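You operate a simulated robot arm through the tools that you are given. There is no shell and no other tool. Be economical: measure what you need, move in short steps, check, and stop when the job is done.

The job below is to be done with a simulated robot arm. You get a single attempt, and the scene is never put back.

JOB
Press the loose sole of the white shoe from the grey mat.
Fine: toe to the press tray's yellow stop, tray fully in, long lever down till the pointer reaches the green, never the red, and left there till the sole has closed (two seconds); then lever fully up, tray wide out, shoe left on it; leave the other shoe alone. Set down upright: what you pick out.

The check looks at the end state, three seconds after you hand in, the way a careful person would. Anything else that was tipped, shoved, dropped, spilled or broken makes it a failure.

ROBOT AND FRAMES
A 7-joint arm with a two-finger parallel gripper on a trunk, on a base that drives. Base frame: it is fixed to the floor where the robot stands at the start and does not move with it; the origin is under the middle of the robot, x ahead of it, y to its left, z up. Units: mm, rad, N and s.
With the tool pointing down near the work surface it reaches from about 100 to 660 mm from the robot's upright axis, wherever it stands. Its first joint turns from -2.897 to 2.897 rad. Places, roughly: long lever [700, 200, 1200]; pad of the press tray [700, 0, 900]; press tray [700, 0, 900]; shoe [2000, 250, 500]. Payload 1.57 kg.
The tool frame sits at the grasp point between the pads (the TCP): z along the fingers, y along the line on which they close. The tips reach 30 mm beyond it. Largest opening 110 mm; finger width 24, thickness 12; the body of the gripper, 48 by 112 mm, starts 78 mm behind the TCP.
Orientation is that of the tool frame in the base frame, as [roll, pitch, yaw] about the fixed x, y, z axes, in that order (R = Rz(yaw) Ry(pitch) Rx(roll)). With the fingers straight down and closing along the base's y, the tool's x points along the base's -x, its y along +y and its z along -z.

CONTROLS
- The arm moves only by the tool move_arm. Its argument "series" is a list of rows, each a list of 7 numbers: the shift along the tool's x, y, z in mm, then the turn, a rotation vector about the tool's x, y, z in rad, then the finger opening in mm, from 0 to 110. In form: [[dx, dy, dz, ax, ay, az, hand], ...]. A call has 1 to 10 rows; each row shifts and turns the commanded pose from where the row before left it, along the tool's axes as they then stand. Each row takes 0.2 s and may step no farther than 50 mm and 0.15 rad from the row before; otherwise, or with a gripper value out of range, the whole call is refused. Where a pose cannot be reached the arm comes as near as it can. A force on the tool above 90 N (or 10 N above the force at the start of the call, whichever is more), or a blocked arm, ends the call early, and 0.2 s more pass. Each finger travels about 108 mm/s and halts on what it meets, pressing with about 37 N; the grip force reading is that of the motor and also rises with nothing between the fingers. The clock runs only during rows and for 0.2 s after the last one: add rows that do not move to give the fingers time. It gives the time, the measured TCP pose, the force on the tool (base axes), the opening and the grip force at its end, in the units of the frame above (readings bear some noise), with the torque about the TCP (base axes, N m) and any sound that the robot's microphone picked up, and new pictures: "show" is both (left out), scene, wrist or none.
- Cameras (640 x 400 px; columns grow to the right, rows downward): "scene" is now at [518.1, 207.6, 1559.5]; the picture's right is [-0.07, -1.00, 0.00], its down [-0.24, 0.02, -0.97] and it looks along [0.97, -0.07, -0.24] (base axes); focal length 214 px, centre (320, 200). "wrist" rides on the gripper at [70, 16, -141] in the tool frame; the picture's right is [-0.23, 0.97, 0.00], its down [-0.86, -0.20, -0.48] and it looks along [-0.47, -0.11, 0.88] (tool axes); focal length 222 px, centre (320, 200). There is no depth. A picture from a camera that has moved, and an enlarged one, comes with that camera's place and axes in the base frame and with its lens. The place of the scene camera against the robot may be out by one fixed shift of up to 25 mm in any direction.
- lift_body(by): slides the trunk up (or, below 0, down) by that many mm; the arm and the scene camera ride with it, the base frame stays. It gives what a move gives, with no picture.
- roll_base(legs): drives the robot by 1 to 6 legs, each [ahead, left, turn to the left] in mm, mm and rad, along the robot's own axes; the way and the turn of a leg run together, so that a leg with both is an arc; at most 1500 mm and 3.142 rad a leg. The arm and the cameras ride along, it lands a little off, and it stops where it bumps. It gives what a move gives, and a new picture of the scene camera.
- pan_tilt(pan, tilt): turns the head with the scene camera to pan (to the left, within 1.798 rad either way) and tilt (down, from -0.506 to 1.204), counted from straight ahead of the robot. It gives what a move gives, and a new picture of the scene camera.
- zoom(camera, box): a new picture of the part [left, top, right, bottom] of that camera's present view, enlarged. The clock stands still meanwhile.
- job_done(): hands the job in; it is judged then, once.

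Go step by step. Nothing tells you exact positions but the pictures and the camera data: compare them with the known pose of the tool, close in by small moves and look again before you grip or let go. The budget is 120 turns and 260 pictures, counting those below and the enlarged ones. Unless the task says otherwise, let go and move clear before handing in, and close with one line.

The tools are called after "Emit:" as name(argument=value, ...) on one line, values as JSON. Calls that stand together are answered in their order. move_arm: Moves the arm, as the interface text tells. Its arguments: {"type":"object","properties":{"series":{"type":"array","items":{"type":"array","items":{"type":"number"}}},"show":{"type":"string","enum":["both","scene","wrist","none"]}},"required":["series"]} The other tools are called the same way: lift_body (by) slides the trunk up or down; roll_base (legs) drives the base; pan_tilt (pan, tilt) turns the head that bears the scene camera; zoom (camera, box) takes an enlarged picture of a part of a camera's view; job_done () hands the job in.

At the start:

```text
time_s: 0.0
ee_pos: [508.9, -152.7, 1488.6]
tool_rot: [-3.14, -0.002, 3.132]
contact_force: [-0.2, -0.1, 0.1]
torque: [-0.01, -0.02, 0.02]
gripper_width: 109.9
grasp_force: 0.0
trunk travel left (down, up): [-550.0, 60.0]
robot x, y, heading: [1.8, -2.3, -0.004]
head pan, tilt: [-1.799, 1.201]
```

scene: 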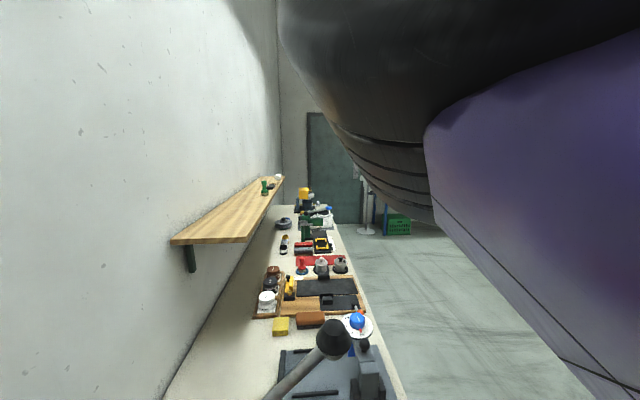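
wrist: 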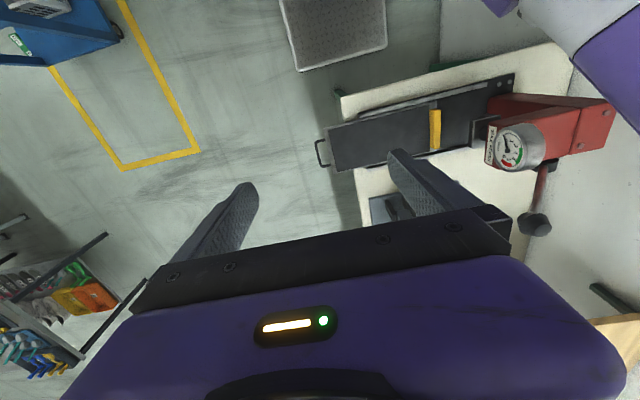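

The wrist camera shows the press with its tray, yellow stop and gauge; the scene camera's view is partly blocked by the arm. I'll turn the head to look around.

Emit:
pan_tilt(pan=0, tilt=0.6)

Emit:
zoom(camera="wrist", box=[300, 60, 640, 270])

```text
time_s: 1.8
ee_pos: [508.5, -154.8, 1487.4]
tool_rot: [-3.137, -0.006, 3.131]
contact_force: [-0.5, -0.1, -0.3]
torque: [0.0, 0.0, 0.02]
gripper_width: 110.1
grasp_force: 0.1
trunk travel left (down, up): [-550.0, 60.0]
robot x, y, heading: [-0.0, -2.6, 0.001]
head pan, tilt: [0.0, 0.6]
camera scene: at [516.0, 214.4, 1535.8], right [0.0, -1.0, 0.0], down [-0.48, 0.0, -0.88], along [0.88, 0.0, -0.48], focal length 214 px, centre (320, 200)
```

scene: 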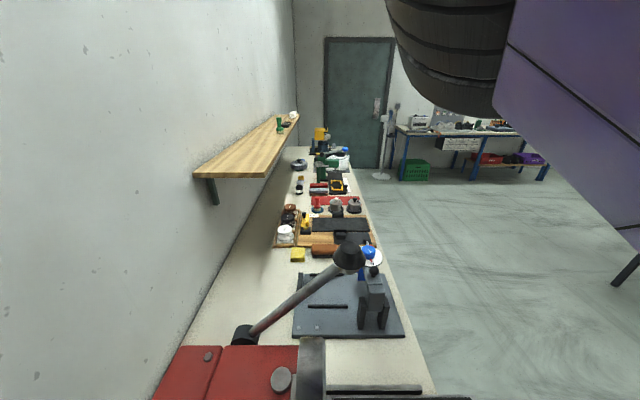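

```text
1.88 times, centred on (470, 165) of wrist
camera zoom: at [439.3, -135.6, 1628.8], right [0.24, 0.97, 0.0], down [0.86, -0.21, 0.48], along [0.46, -0.12, -0.88], focal length 418 px, centre (38, 266)
```

zoom: 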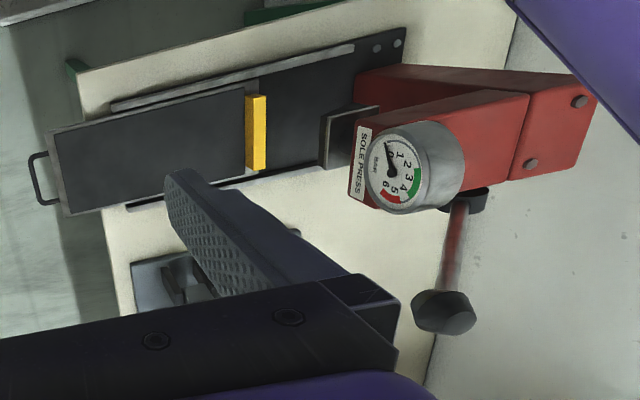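

The bench runs along +x with the wall at +y; the tray slides along y and is out. Now I look for the shoe around (2000, 250, 500).

Emit:
pan_tilt(pan=-0.9, tilt=0.5)

Emit:
pan_tilt(pan=-1.79, tilt=0.6)

Emit:
pan_tilt(pan=0.0, tilt=0.25)

Emit:
zoom(camera="scene", box=[240, 120, 440, 340])

```text
time_s: 3.0
ee_pos: [507.6, -153.8, 1488.6]
tool_rot: [-3.138, -0.001, 3.129]
contact_force: [-0.1, -0.3, 0.4]
torque: [0.0, -0.01, -0.01]
gripper_width: 110.1
grasp_force: 0.1
trunk travel left (down, up): [-550.0, 60.0]
robot x, y, heading: [0.6, -0.6, 0.001]
head pan, tilt: [-0.901, 0.499]
camera scene: at [516.1, 213.6, 1536.5], right [-0.01, -1.0, 0.0], down [-0.47, 0.0, -0.88], along [0.88, -0.01, -0.47], focal length 214 px, centre (320, 200)
```

scene: 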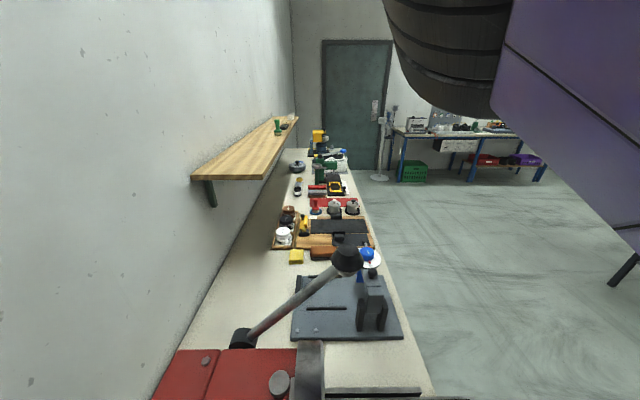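

```text
time_s: 4.2
ee_pos: [509.6, -153.3, 1488.8]
tool_rot: [-3.141, -0.004, 3.129]
contact_force: [-0.7, -0.1, -0.2]
torque: [-0.04, -0.01, 0.01]
gripper_width: 110.1
grasp_force: 0.1
trunk travel left (down, up): [-550.0, 60.0]
robot x, y, heading: [2.5, -0.9, -0.001]
head pan, tilt: [-1.791, 0.6]
camera scene: at [516.0, 213.5, 1535.8], right [-0.01, -1.0, 0.0], down [-0.48, 0.01, -0.88], along [0.88, -0.01, -0.48], focal length 214 px, centre (320, 200)
```

scene: 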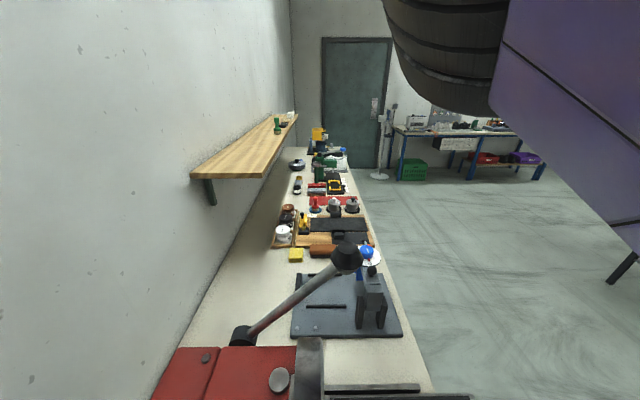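

```text
time_s: 6.0
ee_pos: [509.3, -152.4, 1488.7]
tool_rot: [-3.14, -0.003, 3.135]
contact_force: [0.0, -0.4, 0.3]
torque: [0.0, 0.01, 0.02]
gripper_width: 110.0
grasp_force: 0.1
trunk travel left (down, up): [-550.0, 60.0]
robot x, y, heading: [-0.5, 3.4, 0.001]
head pan, tilt: [0.0, 0.25]
camera scene: at [518.3, 214.4, 1558.6], right [0.0, -1.0, 0.0], down [-0.25, 0.0, -0.97], along [0.97, 0.0, -0.25], focal length 214 px, centre (320, 200)
```

scene: 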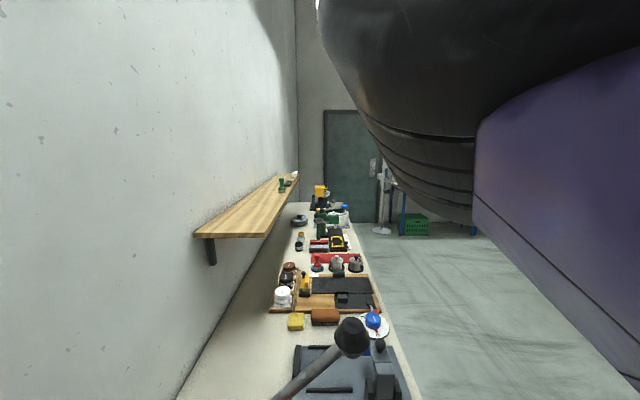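

```text
1.82 times, centred on (340, 230) of scene
camera zoom: at [518.3, 214.4, 1558.6], right [0.0, -1.0, 0.0], down [-0.25, 0.0, -0.97], along [0.97, 0.0, -0.25], focal length 390 px, centre (284, 146)
```

zoom: 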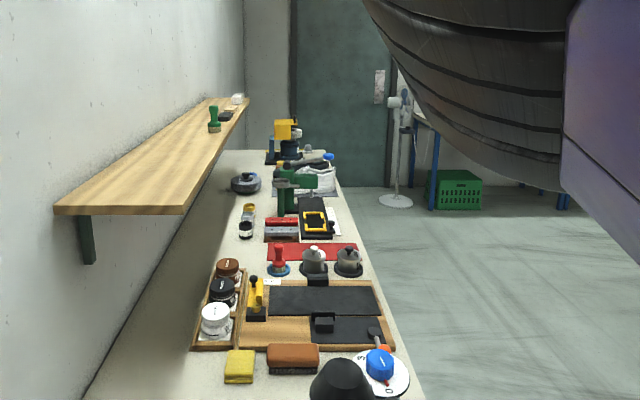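

The head doesn't seem to follow the pan to the right; I'll test left and steeper tilt.

Emit:
pan_tilt(pan=0.8, tilt=1.1)

```text
time_s: 7.2
ee_pos: [507.8, -152.5, 1488.2]
tool_rot: [-3.14, -0.002, 3.134]
contact_force: [0.5, 0.1, 0.2]
torque: [-0.01, 0.03, 0.0]
gripper_width: 110.1
grasp_force: 0.1
trunk travel left (down, up): [-550.0, 60.0]
robot x, y, heading: [-5.0, 2.4, 0.004]
head pan, tilt: [0.799, 1.1]
camera scene: at [469.0, 259.7, 1487.9], right [0.72, -0.7, 0.0], down [-0.62, -0.64, -0.45], along [0.32, 0.33, -0.89], focal length 214 px, centre (320, 200)
```

scene: 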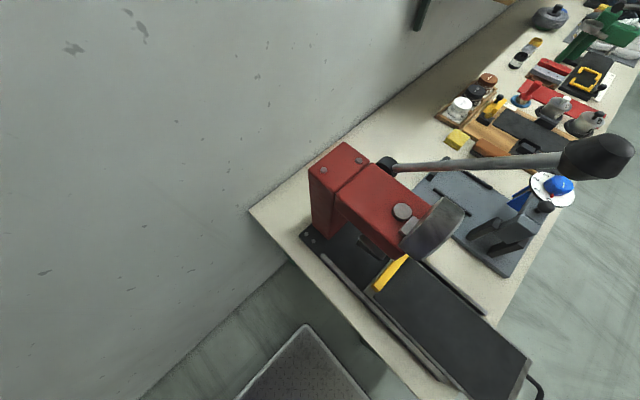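

Left pan works; right is blocked by the arm. I'll back off to the right of the bench and look around from there.

Emit:
roll_base(legs=[[0, -500, 0]])

Emit:
pan_tilt(pan=0.7, tilt=0.5)

```text
time_s: 10.1
ee_pos: [509.9, -654.6, 1488.1]
tool_rot: [-3.14, -0.001, 3.134]
contact_force: [1.2, -1.0, -0.2]
torque: [-0.03, 0.02, 0.0]
gripper_width: 109.8
grasp_force: 0.0
trunk travel left (down, up): [-550.0, 60.0]
robot x, y, heading: [-2.7, -502.5, -0.003]
head pan, tilt: [0.799, 1.1]
camera scene: at [469.0, -240.8, 1487.8], right [0.72, -0.7, 0.0], down [-0.62, -0.64, -0.45], along [0.32, 0.33, -0.89], focal length 214 px, centre (320, 200)
```

scene: 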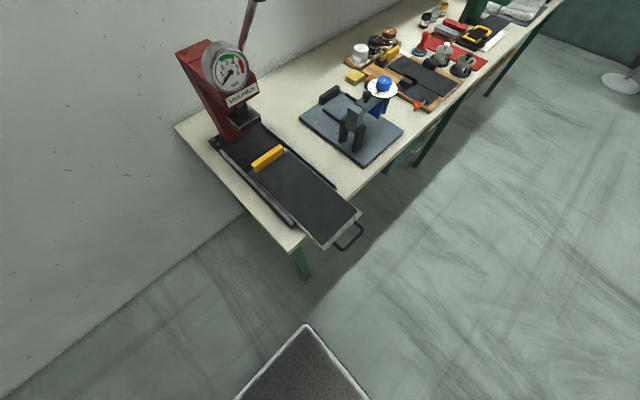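

```text
time_s: 11.1
ee_pos: [510.4, -654.1, 1486.5]
tool_rot: [-3.14, -0.002, 3.132]
contact_force: [0.1, 0.6, 1.1]
torque: [-0.02, -0.01, 0.0]
gripper_width: 110.0
grasp_force: 0.0
trunk travel left (down, up): [-550.0, 60.0]
robot x, y, heading: [-2.3, -497.1, 0.003]
head pan, tilt: [0.7, 0.499]
camera scene: at [494.6, -227.6, 1535.5], right [0.64, -0.77, 0.0], down [-0.37, -0.31, -0.88], along [0.67, 0.56, -0.48], focal length 214 px, centre (320, 200)
```

scene: 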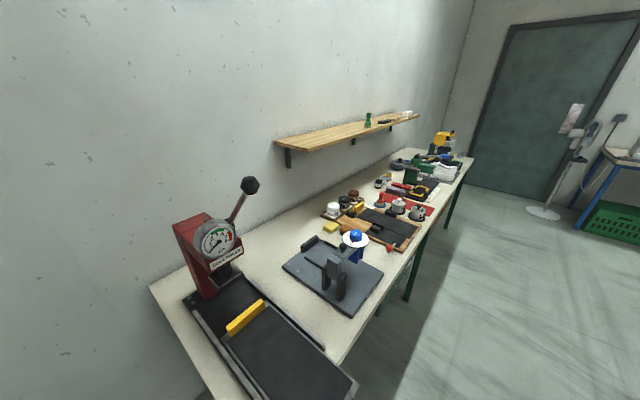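

No shoe on this bench so far. I'll turn the base to the right and look.

Emit:
roll_base(legs=[[0, 0, -1.3]])

Emit:
roll_base(legs=[[0, 0, -1.3]])

```text
time_s: 14.7
ee_pos: [-11.6, -1031.2, 1487.7]
tool_rot: [-3.138, -0.003, 1.833]
contact_force: [0.4, 0.8, 0.2]
torque: [0.02, 0.0, -0.01]
gripper_width: 109.7
grasp_force: 0.0
trunk travel left (down, up): [-550.0, 60.0]
robot x, y, heading: [1.4, -503.5, -1.296]
head pan, tilt: [0.7, 0.499]
camera scene: at [379.8, -895.2, 1535.5], right [-0.56, -0.83, 0.0], down [-0.4, 0.27, -0.88], along [0.72, -0.5, -0.48], focal length 214 px, centre (320, 200)
```

scene: 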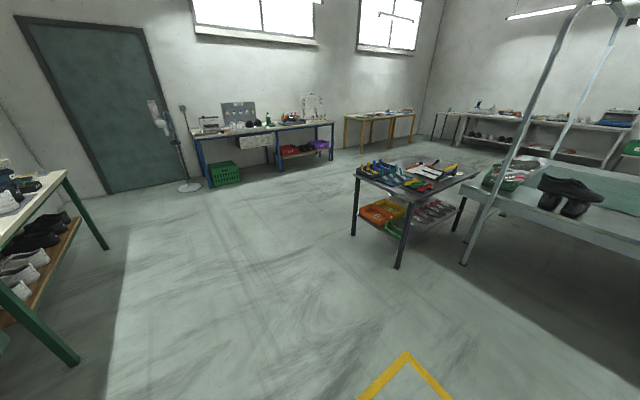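

```text
time_s: 18.3
ee_pos: [-512.7, -641.8, 1488.6]
tool_rot: [-3.139, 0.0, 0.553]
contact_force: [-0.7, -0.7, 0.0]
torque: [-0.01, 0.01, 0.02]
gripper_width: 110.0
grasp_force: 0.2
trunk travel left (down, up): [-550.0, 60.0]
robot x, y, heading: [-1.7, -500.6, -2.58]
head pan, tilt: [0.7, 0.499]
camera scene: at [-285.8, -968.8, 1535.5], right [-0.95, 0.31, 0.0], down [0.15, 0.46, -0.88], along [-0.27, -0.84, -0.48], focal length 214 px, centre (320, 200)
```

scene: 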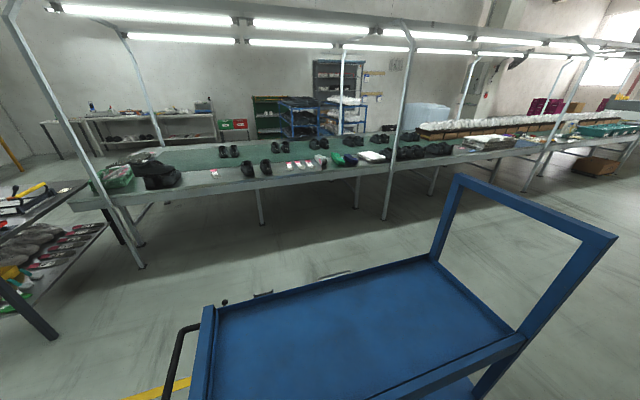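

The bench has a lower shelf with shoes at its far part — that's the target spot. I drive to about x=1900, y=-900 and face the bench.

Emit:
roll_base(legs=[[0, 0, 2.58], [1500, -350, 0], [300, 0, 0], [0, 0, 1.571]])

Emit:
pan_tilt(pan=0.0, tilt=0.6)

```text
refused: leg 2 is longer than a leg can be; nothing moved
```

```text
time_s: 19.3
ee_pos: [-512.8, -638.9, 1488.0]
tool_rot: [-3.141, -0.003, 0.551]
contact_force: [0.1, 0.5, 0.5]
torque: [0.01, 0.0, -0.01]
gripper_width: 110.0
grasp_force: 0.0
trunk travel left (down, up): [-550.0, 60.0]
robot x, y, heading: [2.8, -498.9, -2.583]
head pan, tilt: [0.0, 0.6]
camera scene: at [-331.0, -932.2, 1527.1], right [-0.57, 0.82, 0.0], down [0.46, 0.32, -0.83], along [-0.68, -0.47, -0.56], focal length 214 px, centre (320, 200)
```

scene: 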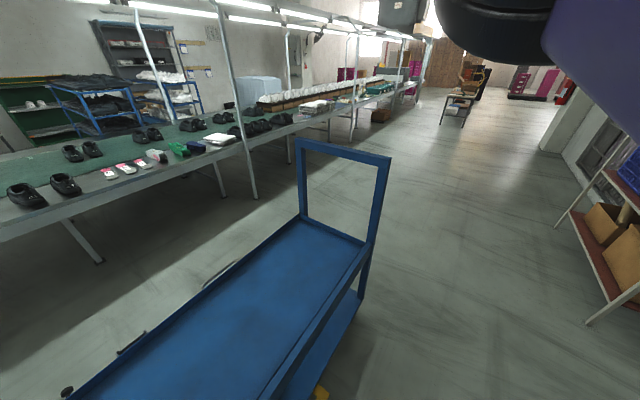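

The leg was too long; I split it.

Emit:
roll_base(legs=[[0, 0, 2.58], [400, -350, 0], [1400, 0, 0], [0, 0, 1.571]])

```text
time_s: 38.9
ee_pos: [1960.9, -325.7, 1488.4]
tool_rot: [-3.139, -0.002, -1.583]
contact_force: [0.1, 0.9, 0.2]
torque: [0.01, 0.01, 0.01]
gripper_width: 110.2
grasp_force: 0.1
trunk travel left (down, up): [-550.0, 60.0]
robot x, y, heading: [1801.7, -838.5, 1.567]
head pan, tilt: [0.0, 0.6]
camera scene: at [1601.7, -303.5, 1527.0], right [1.0, 0.04, 0.0], down [0.02, -0.56, -0.83], along [-0.03, 0.83, -0.56], focal length 214 px, centre (320, 200)
```

scene: 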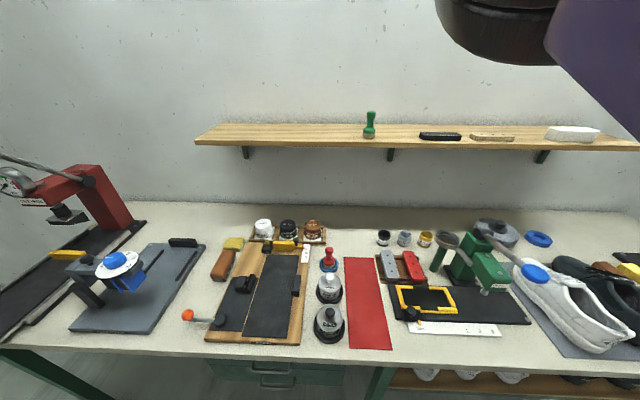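

A white shoe lies on a grey mat on the bench top at the right, but there are also shoes on the lower shelf. I'll look at both.

Emit:
roll_base(legs=[[0, -550, 0]])

Emit:
zoom(camera="wrist", box=[0, 0, 640, 400])

Emit:
roll_base(legs=[[-700, 0, 0]])

Emit:
zoom(camera="scene", box=[160, 150, 480, 400])

```text
time_s: 42.1
ee_pos: [2507.7, -328.8, 1488.0]
tool_rot: [-3.139, 0.0, -1.585]
contact_force: [-0.4, 0.1, 0.7]
torque: [-0.01, -0.03, -0.01]
gripper_width: 110.0
grasp_force: 0.1
trunk travel left (down, up): [-550.0, 60.0]
robot x, y, heading: [2356.0, -839.4, 1.57]
head pan, tilt: [0.0, 0.6]
camera scene: at [2149.3, -306.1, 1527.0], right [1.0, 0.04, 0.0], down [0.02, -0.56, -0.83], along [-0.03, 0.83, -0.56], focal length 214 px, centre (320, 200)
```

scene: 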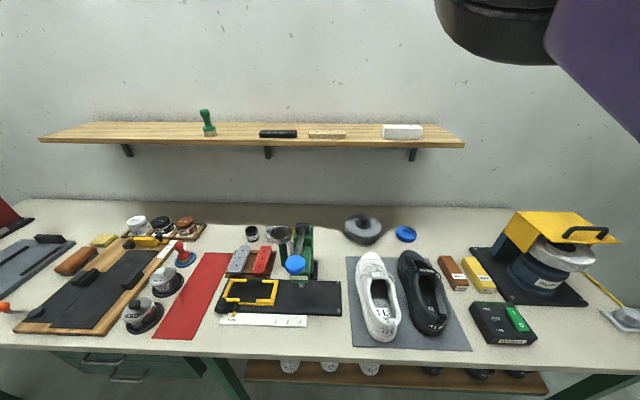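

```text
1.00 times, centred on (320, 200) of wrist (not enlarged: the box is as wide or as high as the picture)
camera zoom: at [2489.8, -398.2, 1628.9], right [-0.97, 0.24, 0.0], down [0.21, 0.85, 0.48], along [0.12, 0.46, -0.88], focal length 222 px, centre (320, 200)
```

zoom: 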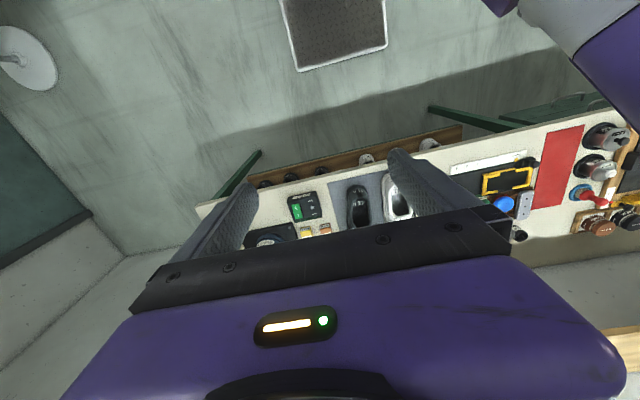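

```text
time_s: 46.0
ee_pos: [2503.3, -1043.8, 1487.5]
tool_rot: [-3.141, -0.002, -1.585]
contact_force: [-0.2, 0.1, 0.4]
torque: [0.01, 0.03, -0.02]
gripper_width: 109.9
grasp_force: 0.0
trunk travel left (down, up): [-550.0, 60.0]
robot x, y, heading: [2346.0, -1551.6, 1.564]
head pan, tilt: [0.0, 0.6]
camera scene: at [2143.7, -1021.6, 1527.0], right [1.0, 0.04, 0.0], down [0.02, -0.56, -0.83], along [-0.03, 0.83, -0.56], focal length 214 px, centre (320, 200)
```

scene: 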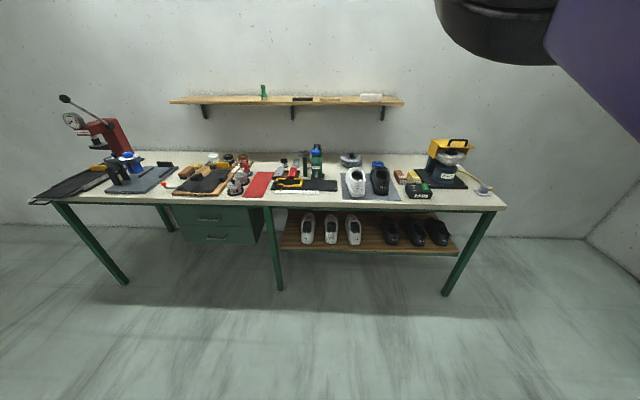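

```text
1.60 times, centred on (320, 275) of scene
camera zoom: at [2143.7, -1021.6, 1527.0], right [1.0, 0.04, 0.0], down [0.02, -0.56, -0.83], along [-0.03, 0.83, -0.56], focal length 343 px, centre (320, 80)
```

zoom: 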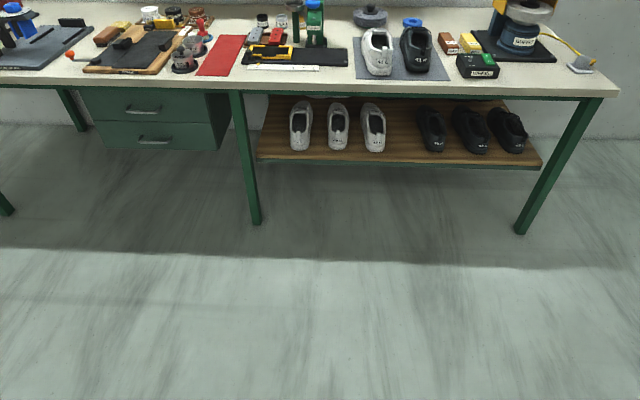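

The target is the white shoe on the grey mat on the bench top, beside a black shoe. I drive closer and zoom.

Emit:
roll_base(legs=[[760, 0, 0]])

Emit:
pan_tilt(pan=0, tilt=0.9)

Emit:
zoom(camera="scene", box=[320, 100, 480, 220])

Emit:
zoom(camera="wrist", box=[240, 120, 500, 280])

```text
time_s: 50.1
ee_pos: [2504.3, -284.4, 1487.6]
tool_rot: [-3.141, -0.003, -1.583]
contact_force: [0.1, 0.1, -0.5]
torque: [0.03, 0.01, 0.02]
gripper_width: 109.9
grasp_force: 0.1
trunk travel left (down, up): [-550.0, 60.0]
robot x, y, heading: [2352.8, -794.2, 1.568]
head pan, tilt: [0.0, 0.6]
camera scene: at [2146.0, -262.1, 1527.1], right [1.0, 0.04, 0.0], down [0.02, -0.56, -0.83], along [-0.03, 0.83, -0.56], focal length 214 px, centre (320, 200)
```

scene: 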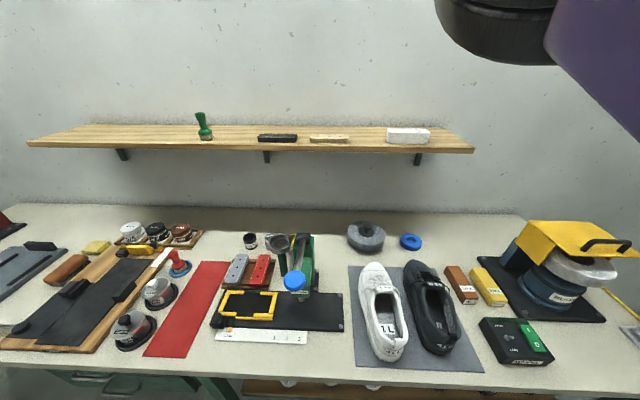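

```text
time_s: 50.9
ee_pos: [2504.8, -282.8, 1488.4]
tool_rot: [-3.14, -0.002, -1.58]
contact_force: [0.0, 1.0, -0.3]
torque: [0.0, 0.01, -0.01]
gripper_width: 110.0
grasp_force: 0.0
trunk travel left (down, up): [-550.0, 60.0]
robot x, y, heading: [2348.1, -794.9, 1.565]
head pan, tilt: [0.0, 0.901]
camera scene: at [2149.8, -274.9, 1501.8], right [1.0, 0.0, 0.0], down [0.0, -0.78, -0.62], along [0.0, 0.62, -0.78], focal length 214 px, centre (320, 200)
```

scene: 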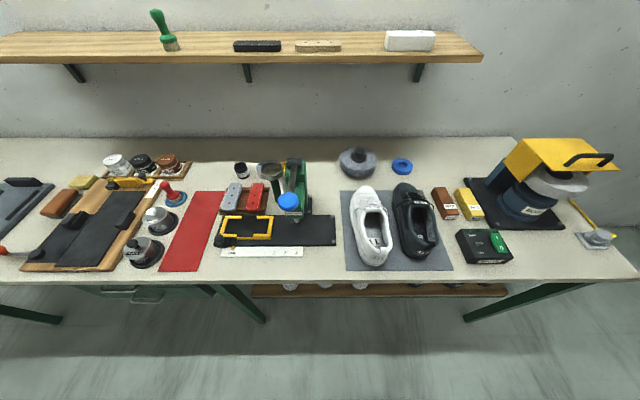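

```text
3.33 times, centred on (400, 160) of scene
camera zoom: at [2149.8, -274.9, 1501.8], right [1.0, 0.0, 0.0], down [0.0, -0.78, -0.62], along [0.0, 0.62, -0.78], focal length 715 px, centre (53, 333)
```

zoom: 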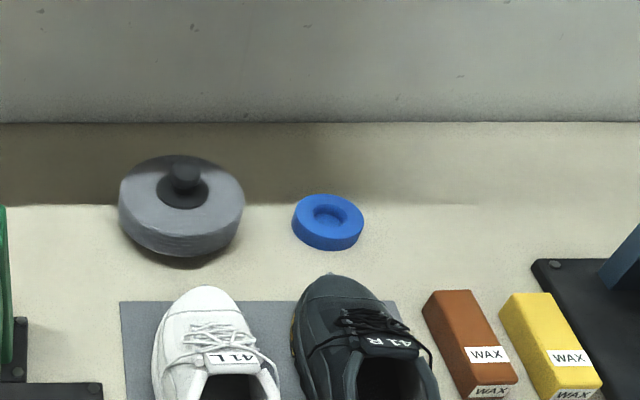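

```text
2.46 times, centred on (370, 200) of wrist
camera zoom: at [2486.7, -352.8, 1628.9], right [-0.97, 0.24, 0.0], down [0.21, 0.85, 0.48], along [0.12, 0.46, -0.88], focal length 547 px, centre (197, 200)
```

zoom: 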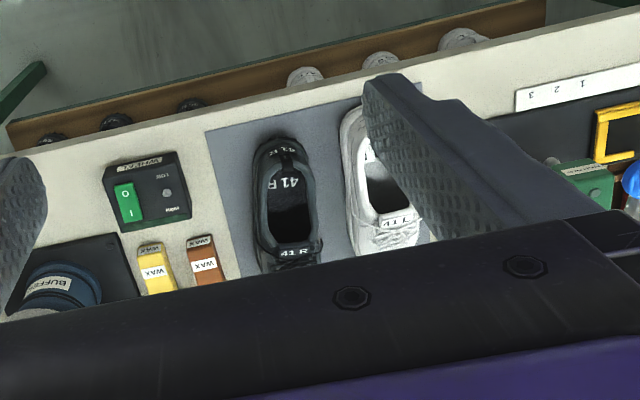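

The white shoe (41 L) lies with its toe to the wall (+y), same direction as the press needs. I drive so that the tool hangs above it.

Emit:
roll_base(legs=[[310, 200, 0]])

Emit:
zoom(camera="wrist", box=[0, 0, 640, 400])

```text
time_s: 53.2
ee_pos: [2309.5, 21.6, 1488.0]
tool_rot: [-3.139, -0.002, -1.586]
contact_force: [-0.8, -0.1, -0.1]
torque: [0.0, 0.0, 0.0]
gripper_width: 110.1
grasp_force: 0.0
trunk travel left (down, up): [-550.0, 60.0]
robot x, y, heading: [2155.1, -487.5, 1.566]
head pan, tilt: [0.0, 0.901]
camera scene: at [1955.0, 32.5, 1501.8], right [1.0, -0.01, 0.0], down [-0.01, -0.78, -0.62], along [0.0, 0.62, -0.78], focal length 214 px, centre (320, 200)
```

scene: 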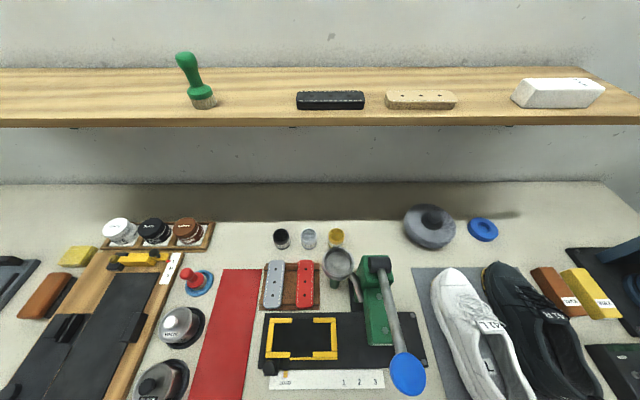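

```text
1.00 times, centred on (320, 200) of wrist (not enlarged: the box is as wide or as high as the picture)
camera zoom: at [2291.7, -46.5, 1628.9], right [-0.97, 0.24, 0.0], down [0.21, 0.85, 0.48], along [0.12, 0.46, -0.88], focal length 222 px, centre (320, 200)
```

zoom: 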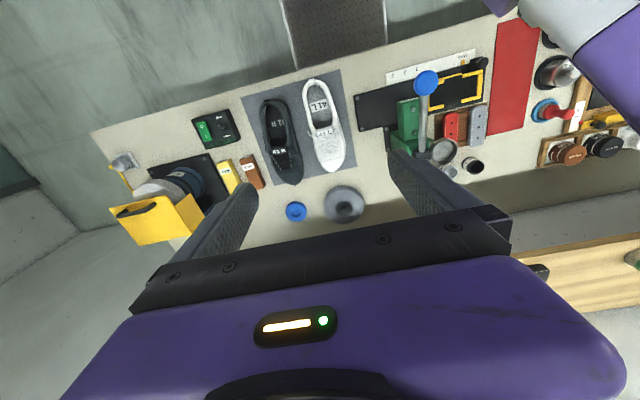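

The gripper hangs above the heel side of the shoe, whose axis is nearly along y at x≈2315, y from −50 to 225. I lower the trunk.

Emit:
lift_body(by=-350)

Emit:
zoom(camera="wrist", box=[0, 0, 640, 400])

Emit:
zoom(camera="scene", box=[0, 0, 640, 400])

```text
time_s: 56.6
ee_pos: [2309.8, 22.2, 1138.0]
tool_rot: [-3.14, -0.001, -1.587]
contact_force: [-0.2, 0.5, -0.6]
torque: [0.0, -0.01, 0.01]
gripper_width: 109.7
grasp_force: 0.0
trunk travel left (down, up): [-200.0, 410.0]
robot x, y, heading: [2154.6, -484.8, 1.56]
head pan, tilt: [0.0, 0.901]
```

```text
1.00 times, centred on (320, 200) of wrist (not enlarged: the box is as wide or as high as the picture)
camera zoom: at [2291.6, -46.5, 1278.9], right [-0.97, 0.24, 0.0], down [0.21, 0.85, 0.48], along [0.12, 0.46, -0.88], focal length 222 px, centre (320, 200)
```

zoom: 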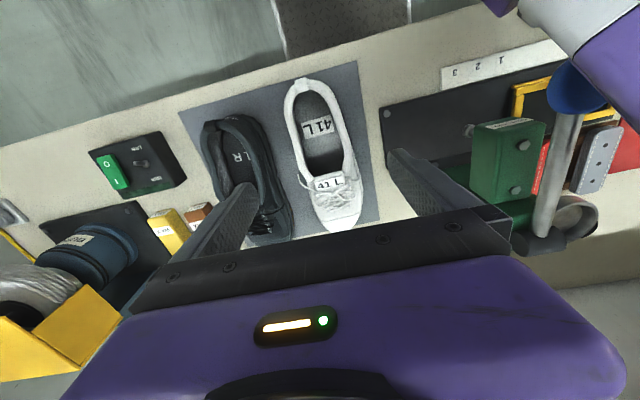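

```text
1.00 times, centred on (320, 200) of scene (not enlarged: the box is as wide or as high as the picture)
camera zoom: at [1954.9, 32.5, 1151.8], right [1.0, -0.01, 0.0], down [-0.01, -0.78, -0.62], along [0.0, 0.62, -0.78], focal length 214 px, centre (320, 200)
```

zoom: 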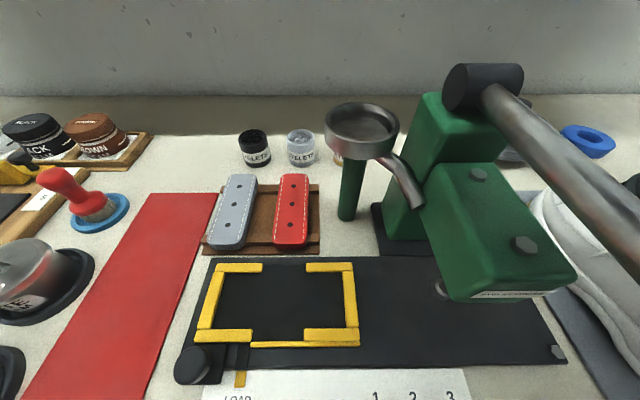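

Triangulated: toe near (2322, 217), shoe waist near (2318, 65), width about 80, bench top near z≈860. I come over the waist at z≈1010 and look again.

Emit:
move_arm(series=[[-18, -3, 43, 0, 0, 0, 110], [-18, -3, 43, 0, 0, 0, 110], [-17, -2, 42, 0, 0, 0, 110]])

```text
time_s: 57.4
ee_pos: [2319.5, 78.5, 1010.8]
tool_rot: [-3.138, -0.005, -1.586]
contact_force: [0.5, -0.1, -0.8]
torque: [-0.02, 0.02, -0.01]
gripper_width: 110.0
grasp_force: 0.0
trunk travel left (down, up): [-200.0, 410.0]
robot x, y, heading: [2157.7, -482.7, 1.562]
head pan, tilt: [0.0, 0.901]
camera scene: at [1954.7, 32.4, 1151.8], right [1.0, 0.0, 0.0], down [0.0, -0.78, -0.62], along [0.0, 0.62, -0.78], focal length 214 px, centre (320, 200)
camera wrist: at [2300.0, 8.4, 1151.7], right [-0.97, 0.24, 0.0], down [0.21, 0.85, 0.48], along [0.12, 0.46, -0.88], focal length 222 px, centre (320, 200)
```

scene: 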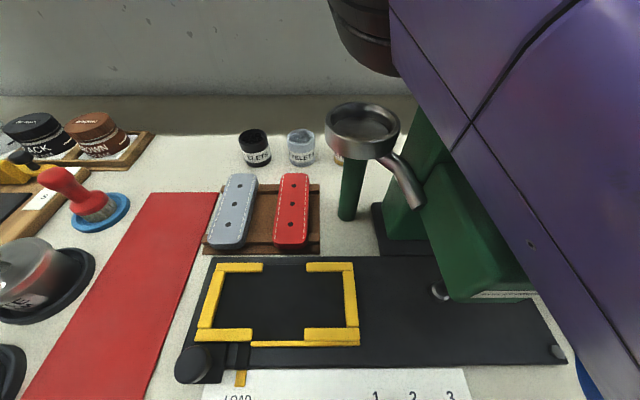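
wrist: 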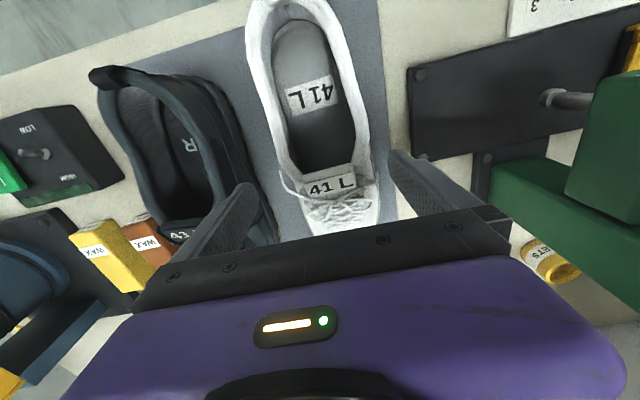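

The right finger would clear the shoe only narrowly here; nearer the heel it's narrower. I shift to (2317, 52) and go down a bit, then look.

Emit:
move_arm(series=[[26, 2.5, 10, 0, 0, 0, 110], [0, 0, 10, 0, 0, 0, 110]], show="none")

Emit:
zoom(camera="wrist", box=[160, 0, 480, 240])

Emit:
pan_tilt(pan=0, tilt=1.2)

```text
time_s: 58.0
ee_pos: [2316.8, 49.0, 992.3]
tool_rot: [-3.139, -0.005, -1.586]
contact_force: [0.4, -0.3, 0.1]
torque: [-0.04, 0.0, -0.01]
gripper_width: 110.0
grasp_force: 0.0
trunk travel left (down, up): [-200.0, 410.0]
robot x, y, heading: [2152.9, -484.8, 1.56]
head pan, tilt: [0.0, 0.901]
```

```text
1.67 times, centred on (320, 120) of wrist
camera zoom: at [2299.0, -19.4, 1131.9], right [-0.97, 0.24, 0.0], down [0.21, 0.85, 0.48], along [0.12, 0.46, -0.88], focal length 370 px, centre (320, 333)
```

zoom: 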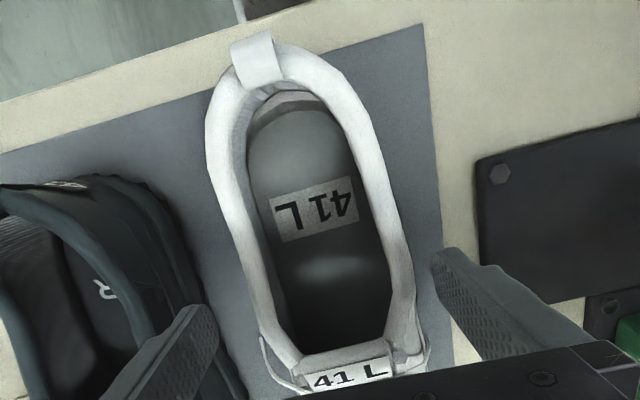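

```text
time_s: 58.8
ee_pos: [2317.8, 50.1, 991.8]
tool_rot: [-3.14, -0.002, -1.588]
contact_force: [0.6, -0.2, -0.8]
torque: [-0.02, 0.0, -0.01]
gripper_width: 109.8
grasp_force: 0.0
trunk travel left (down, up): [-200.0, 410.0]
robot x, y, heading: [2153.5, -485.8, 1.564]
head pan, tilt: [0.0, 1.201]
camera scene: at [1954.8, 13.0, 1132.0], right [1.0, -0.01, 0.0], down [-0.01, -0.93, -0.36], along [0.0, 0.36, -0.93], focal length 214 px, centre (320, 200)
```

scene: 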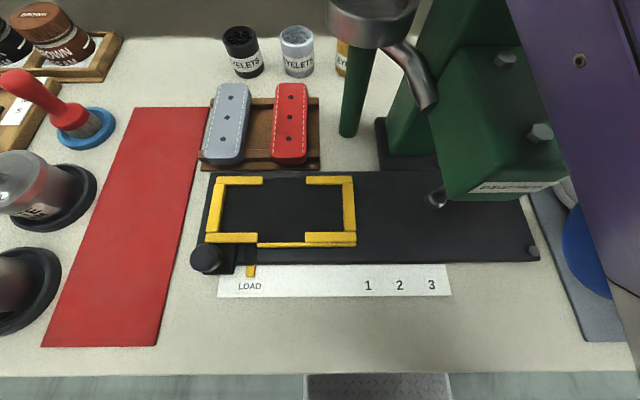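

I want to know how close the arm's link is to the blue lever knob before descending.

Emit:
zoom(camera="scene", box=[440, 100, 640, 320])

Emit:
zoom(camera="wrist", box=[400, 0, 640, 200])

```text
1.82 times, centred on (540, 210) of scene
camera zoom: at [1954.8, 13.0, 1132.0], right [1.0, -0.01, 0.0], down [-0.01, -0.93, -0.36], along [0.0, 0.36, -0.93], focal length 390 px, centre (-80, 182)
```

zoom: 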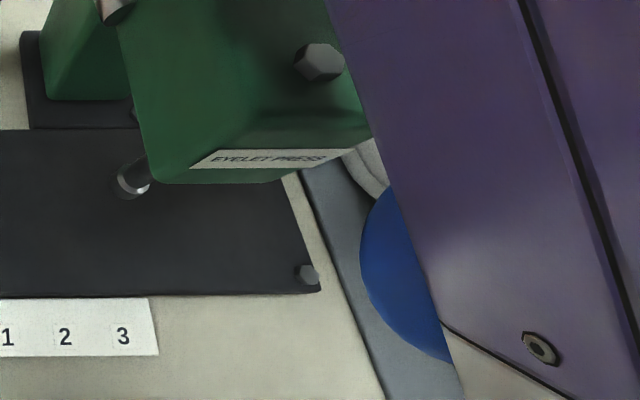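

```text
2.00 times, centred on (520, 100) of wrist
camera zoom: at [2299.0, -19.3, 1132.0], right [-0.97, 0.24, 0.0], down [0.21, 0.85, 0.48], along [0.12, 0.46, -0.88], focal length 444 px, centre (-80, 400)
```

zoom: 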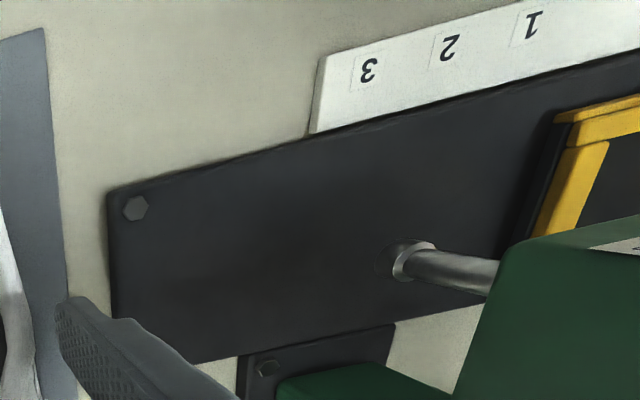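

The arm's link is just above the blue lever knob, so descending here is unsafe. I raise, and re-approach with the robot turned left about 0.6 rad and standing further right, so the link and head stay off the bench.

Emit:
lift_body(by=250)

Emit:
roll_base(legs=[[-150, 0, 0], [0, 0, 0.6], [-36, -368, 0]])

Emit:
pan_tilt(pan=0, tilt=0.7)

Emit:
zoom(camera="wrist", box=[0, 0, 640, 400])

```text
time_s: 61.4
ee_pos: [2317.5, 49.8, 1242.0]
tool_rot: [-3.139, 0.0, -1.587]
contact_force: [-0.4, -0.8, -0.3]
torque: [0.01, 0.01, -0.03]
gripper_width: 109.9
grasp_force: 0.1
trunk travel left (down, up): [-450.0, 160.0]
robot x, y, heading: [2151.1, -487.0, 1.562]
head pan, tilt: [0.0, 1.201]
```

```text
time_s: 66.4
ee_pos: [2322.3, 72.3, 1240.9]
tool_rot: [-3.139, -0.001, -1.004]
contact_force: [0.6, -0.2, -0.3]
torque: [0.01, 0.03, 0.0]
gripper_width: 109.9
grasp_force: 0.0
trunk travel left (down, up): [-450.0, 160.0]
robot x, y, heading: [2483.3, -467.6, 2.145]
head pan, tilt: [0.0, 1.201]
camera scene: at [2047.3, -154.4, 1381.8], right [0.84, 0.54, 0.0], down [0.51, -0.78, -0.36], along [-0.2, 0.3, -0.93], focal length 214 px, centre (320, 200)
```

scene: 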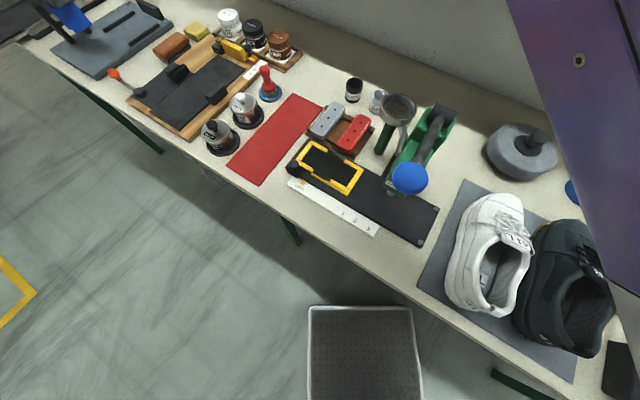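

```text
time_s: 67.3
ee_pos: [2321.9, 72.8, 1241.0]
tool_rot: [-3.14, -0.002, -1.003]
contact_force: [0.5, 0.2, -0.1]
torque: [0.0, 0.0, 0.02]
gripper_width: 110.1
grasp_force: 0.1
trunk travel left (down, up): [-450.0, 160.0]
robot x, y, heading: [2481.2, -465.0, 2.144]
head pan, tilt: [0.0, 0.7]
camera scene: at [2031.6, -130.1, 1417.8], right [0.84, 0.54, 0.0], down [0.35, -0.54, -0.76], along [-0.42, 0.64, -0.64], focal length 214 px, centre (320, 200)
```

scene: 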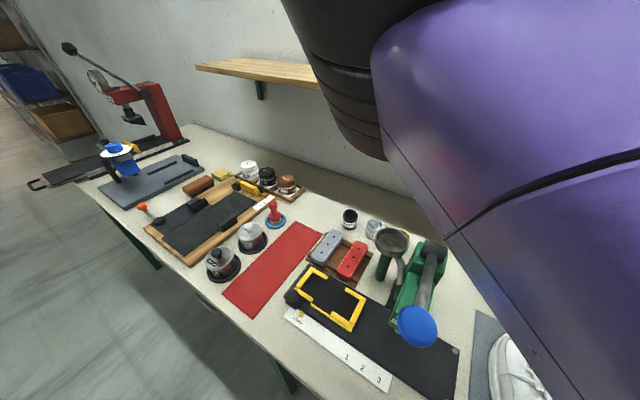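

```text
1.00 times, centred on (320, 200) of wrist (not enlarged: the box is as wide or as high as the picture)
camera zoom: at [2344.9, 5.1, 1381.9], right [-0.94, -0.33, 0.0], down [-0.29, 0.83, 0.48], along [-0.16, 0.45, -0.88], focal length 222 px, centre (320, 200)
```

zoom: 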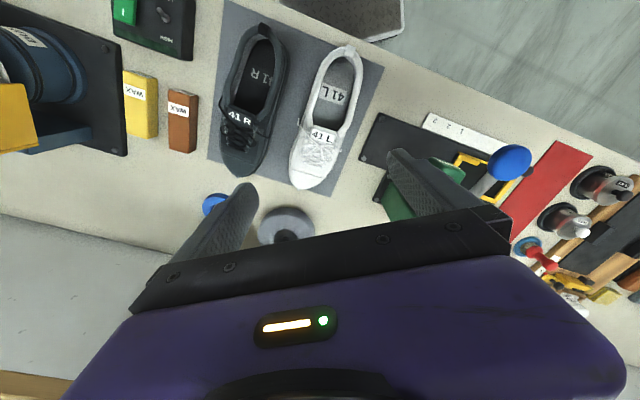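

Now the head and links are off the crowded area. I turn the tool to the shoe's direction, shift to (2317, 52), and lower the trunk.

Emit:
move_arm(series=[[0, 0, 0, 0, 0, 0.149, 110], [0, 0, 0, 0, 0, 0.149, 110], [0, 0, 0, 0, 0, 0.149, 110], [0, 0, 0, 0, 0, 0.149, 110], [20, 5, 0, 0, 0, 0, 110]], show="none")

Emit:
pan_tilt(pan=0, tilt=1.2)

Emit:
zoom(camera="wrist", box=[0, 0, 640, 400])

```text
time_s: 68.5
ee_pos: [2317.7, 52.3, 1240.3]
tool_rot: [-3.14, -0.002, -1.603]
contact_force: [0.3, 1.2, -0.1]
torque: [-0.02, 0.04, 0.02]
gripper_width: 110.3
grasp_force: 0.2
trunk travel left (down, up): [-450.0, 160.0]
robot x, y, heading: [2480.3, -467.4, 2.146]
head pan, tilt: [0.0, 0.7]
```

```text
time_s: 69.4
ee_pos: [2317.9, 52.3, 1241.3]
tool_rot: [-3.139, -0.002, -1.6]
contact_force: [0.2, 0.1, 0.0]
torque: [-0.03, -0.02, -0.03]
gripper_width: 110.2
grasp_force: 0.1
trunk travel left (down, up): [-450.0, 160.0]
robot x, y, heading: [2478.3, -462.3, 2.145]
head pan, tilt: [0.0, 1.201]
camera scene: at [2047.3, -154.4, 1381.9], right [0.84, 0.54, 0.0], down [0.51, -0.78, -0.36], along [-0.2, 0.3, -0.93], focal length 214 px, centre (320, 200)
```

scene: 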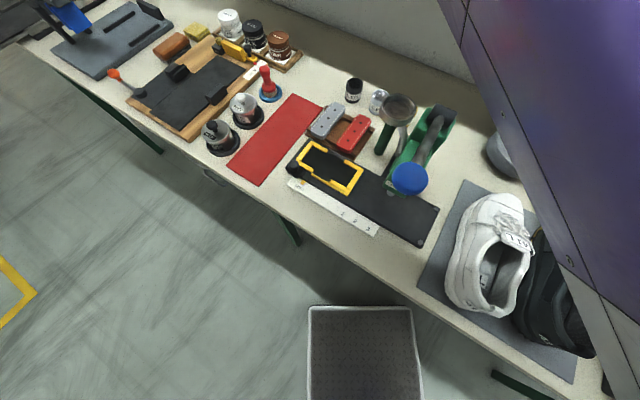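

```text
1.00 times, centred on (320, 200) of wrist (not enlarged: the box is as wide or as high as the picture)
camera zoom: at [2298.2, -16.2, 1381.9], right [-0.97, 0.26, 0.0], down [0.22, 0.85, 0.48], along [0.12, 0.46, -0.88], focal length 222 px, centre (320, 200)
```

zoom: 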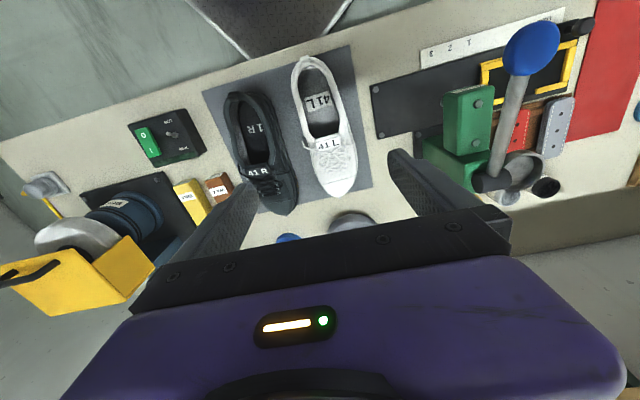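

The link sits close beside the head camera, so I keep the trunk high and instead reach down with the arm, watching.

Emit:
move_arm(series=[[0, 0, 40, 0, 0, 0, 110], [0, 0, 40, 0, 0, 0, 110], [0, 0, 40, 0, 0, 0, 110], [0, 0, 40, 0, 0, 0, 110]])

```text
time_s: 70.4
ee_pos: [2316.6, 71.3, 1087.4]
tool_rot: [-3.138, -0.005, -1.6]
contact_force: [-0.1, -1.1, -1.6]
torque: [0.01, 0.02, 0.03]
gripper_width: 110.2
grasp_force: 0.1
out of reach, approached as far as the arm can: row 3, 4
trunk travel left (down, up): [-450.0, 160.0]
robot x, y, heading: [2479.3, -466.2, 2.148]
head pan, tilt: [0.0, 1.201]
camera scene: at [2047.4, -154.7, 1382.0], right [0.84, 0.54, 0.0], down [0.51, -0.78, -0.36], along [-0.2, 0.3, -0.93], focal length 214 px, centre (320, 200)
camera wrist: at [2297.2, 2.2, 1228.1], right [-0.97, 0.26, 0.0], down [0.22, 0.85, 0.48], along [0.12, 0.46, -0.88], focal length 222 px, centre (320, 200)
```

scene: 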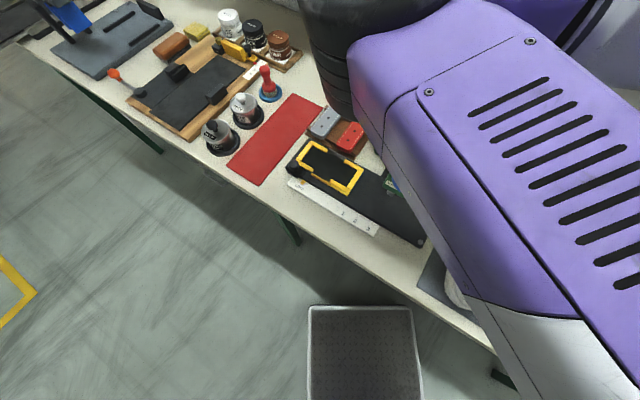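
wrist: 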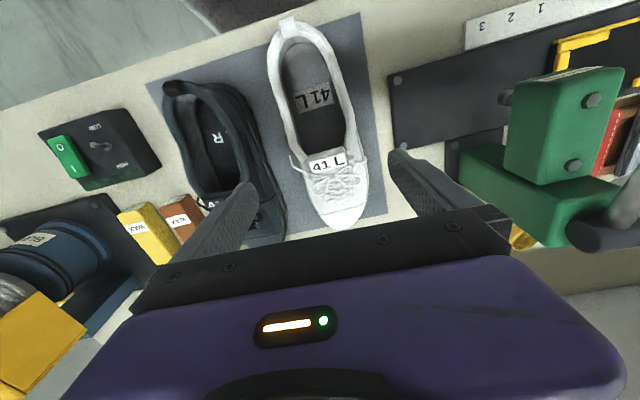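

The arm reached a limit. I measure where the link is by viewing it from a second head tilt.

Emit:
pan_tilt(pan=0, tilt=0.8)

Emit:
pan_tilt(pan=0, tilt=0.3)

```text
time_s: 71.3
ee_pos: [2317.1, 71.1, 1087.5]
tool_rot: [-3.14, -0.003, -1.6]
contact_force: [0.5, 0.2, -0.2]
torque: [0.02, -0.02, 0.0]
gripper_width: 110.2
grasp_force: 0.1
trunk travel left (down, up): [-450.0, 160.0]
robot x, y, heading: [2479.1, -463.9, 2.145]
head pan, tilt: [0.0, 0.799]
camera scene: at [2033.9, -133.7, 1409.5], right [0.84, 0.54, 0.0], down [0.39, -0.6, -0.7], along [-0.38, 0.58, -0.72], focal length 214 px, centre (320, 200)
```

scene: 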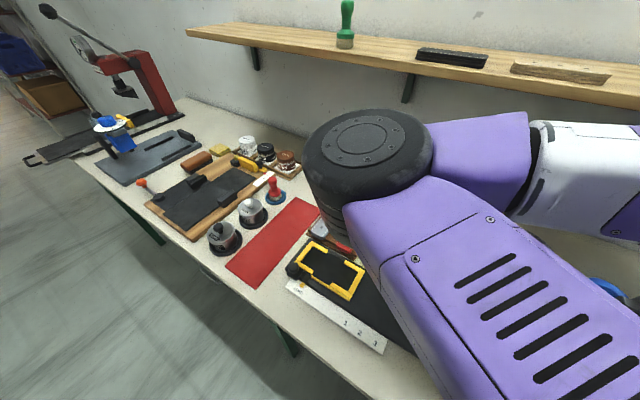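

```text
time_s: 72.2
ee_pos: [2317.1, 71.1, 1087.9]
tool_rot: [-3.139, -0.003, -1.6]
contact_force: [0.1, -0.1, -0.2]
torque: [-0.02, 0.02, -0.04]
gripper_width: 110.0
grasp_force: 0.1
trunk travel left (down, up): [-450.0, 160.0]
robot x, y, heading: [2479.0, -461.3, 2.146]
head pan, tilt: [0.0, 0.3]
camera scene: at [2026.9, -123.0, 1453.9], right [0.84, 0.54, 0.0], down [0.16, -0.25, -0.95], along [-0.52, 0.8, -0.3], focal length 214 px, centre (320, 200)
```

scene: 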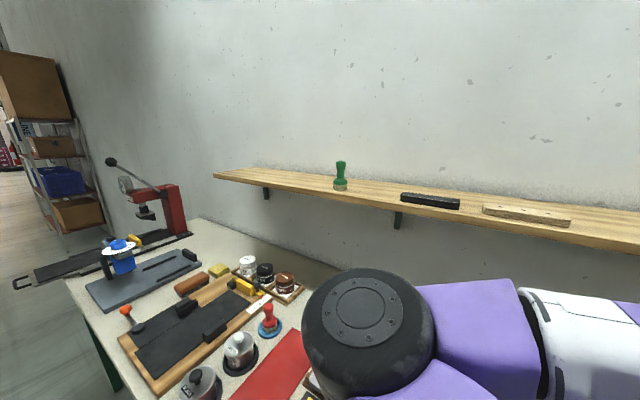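

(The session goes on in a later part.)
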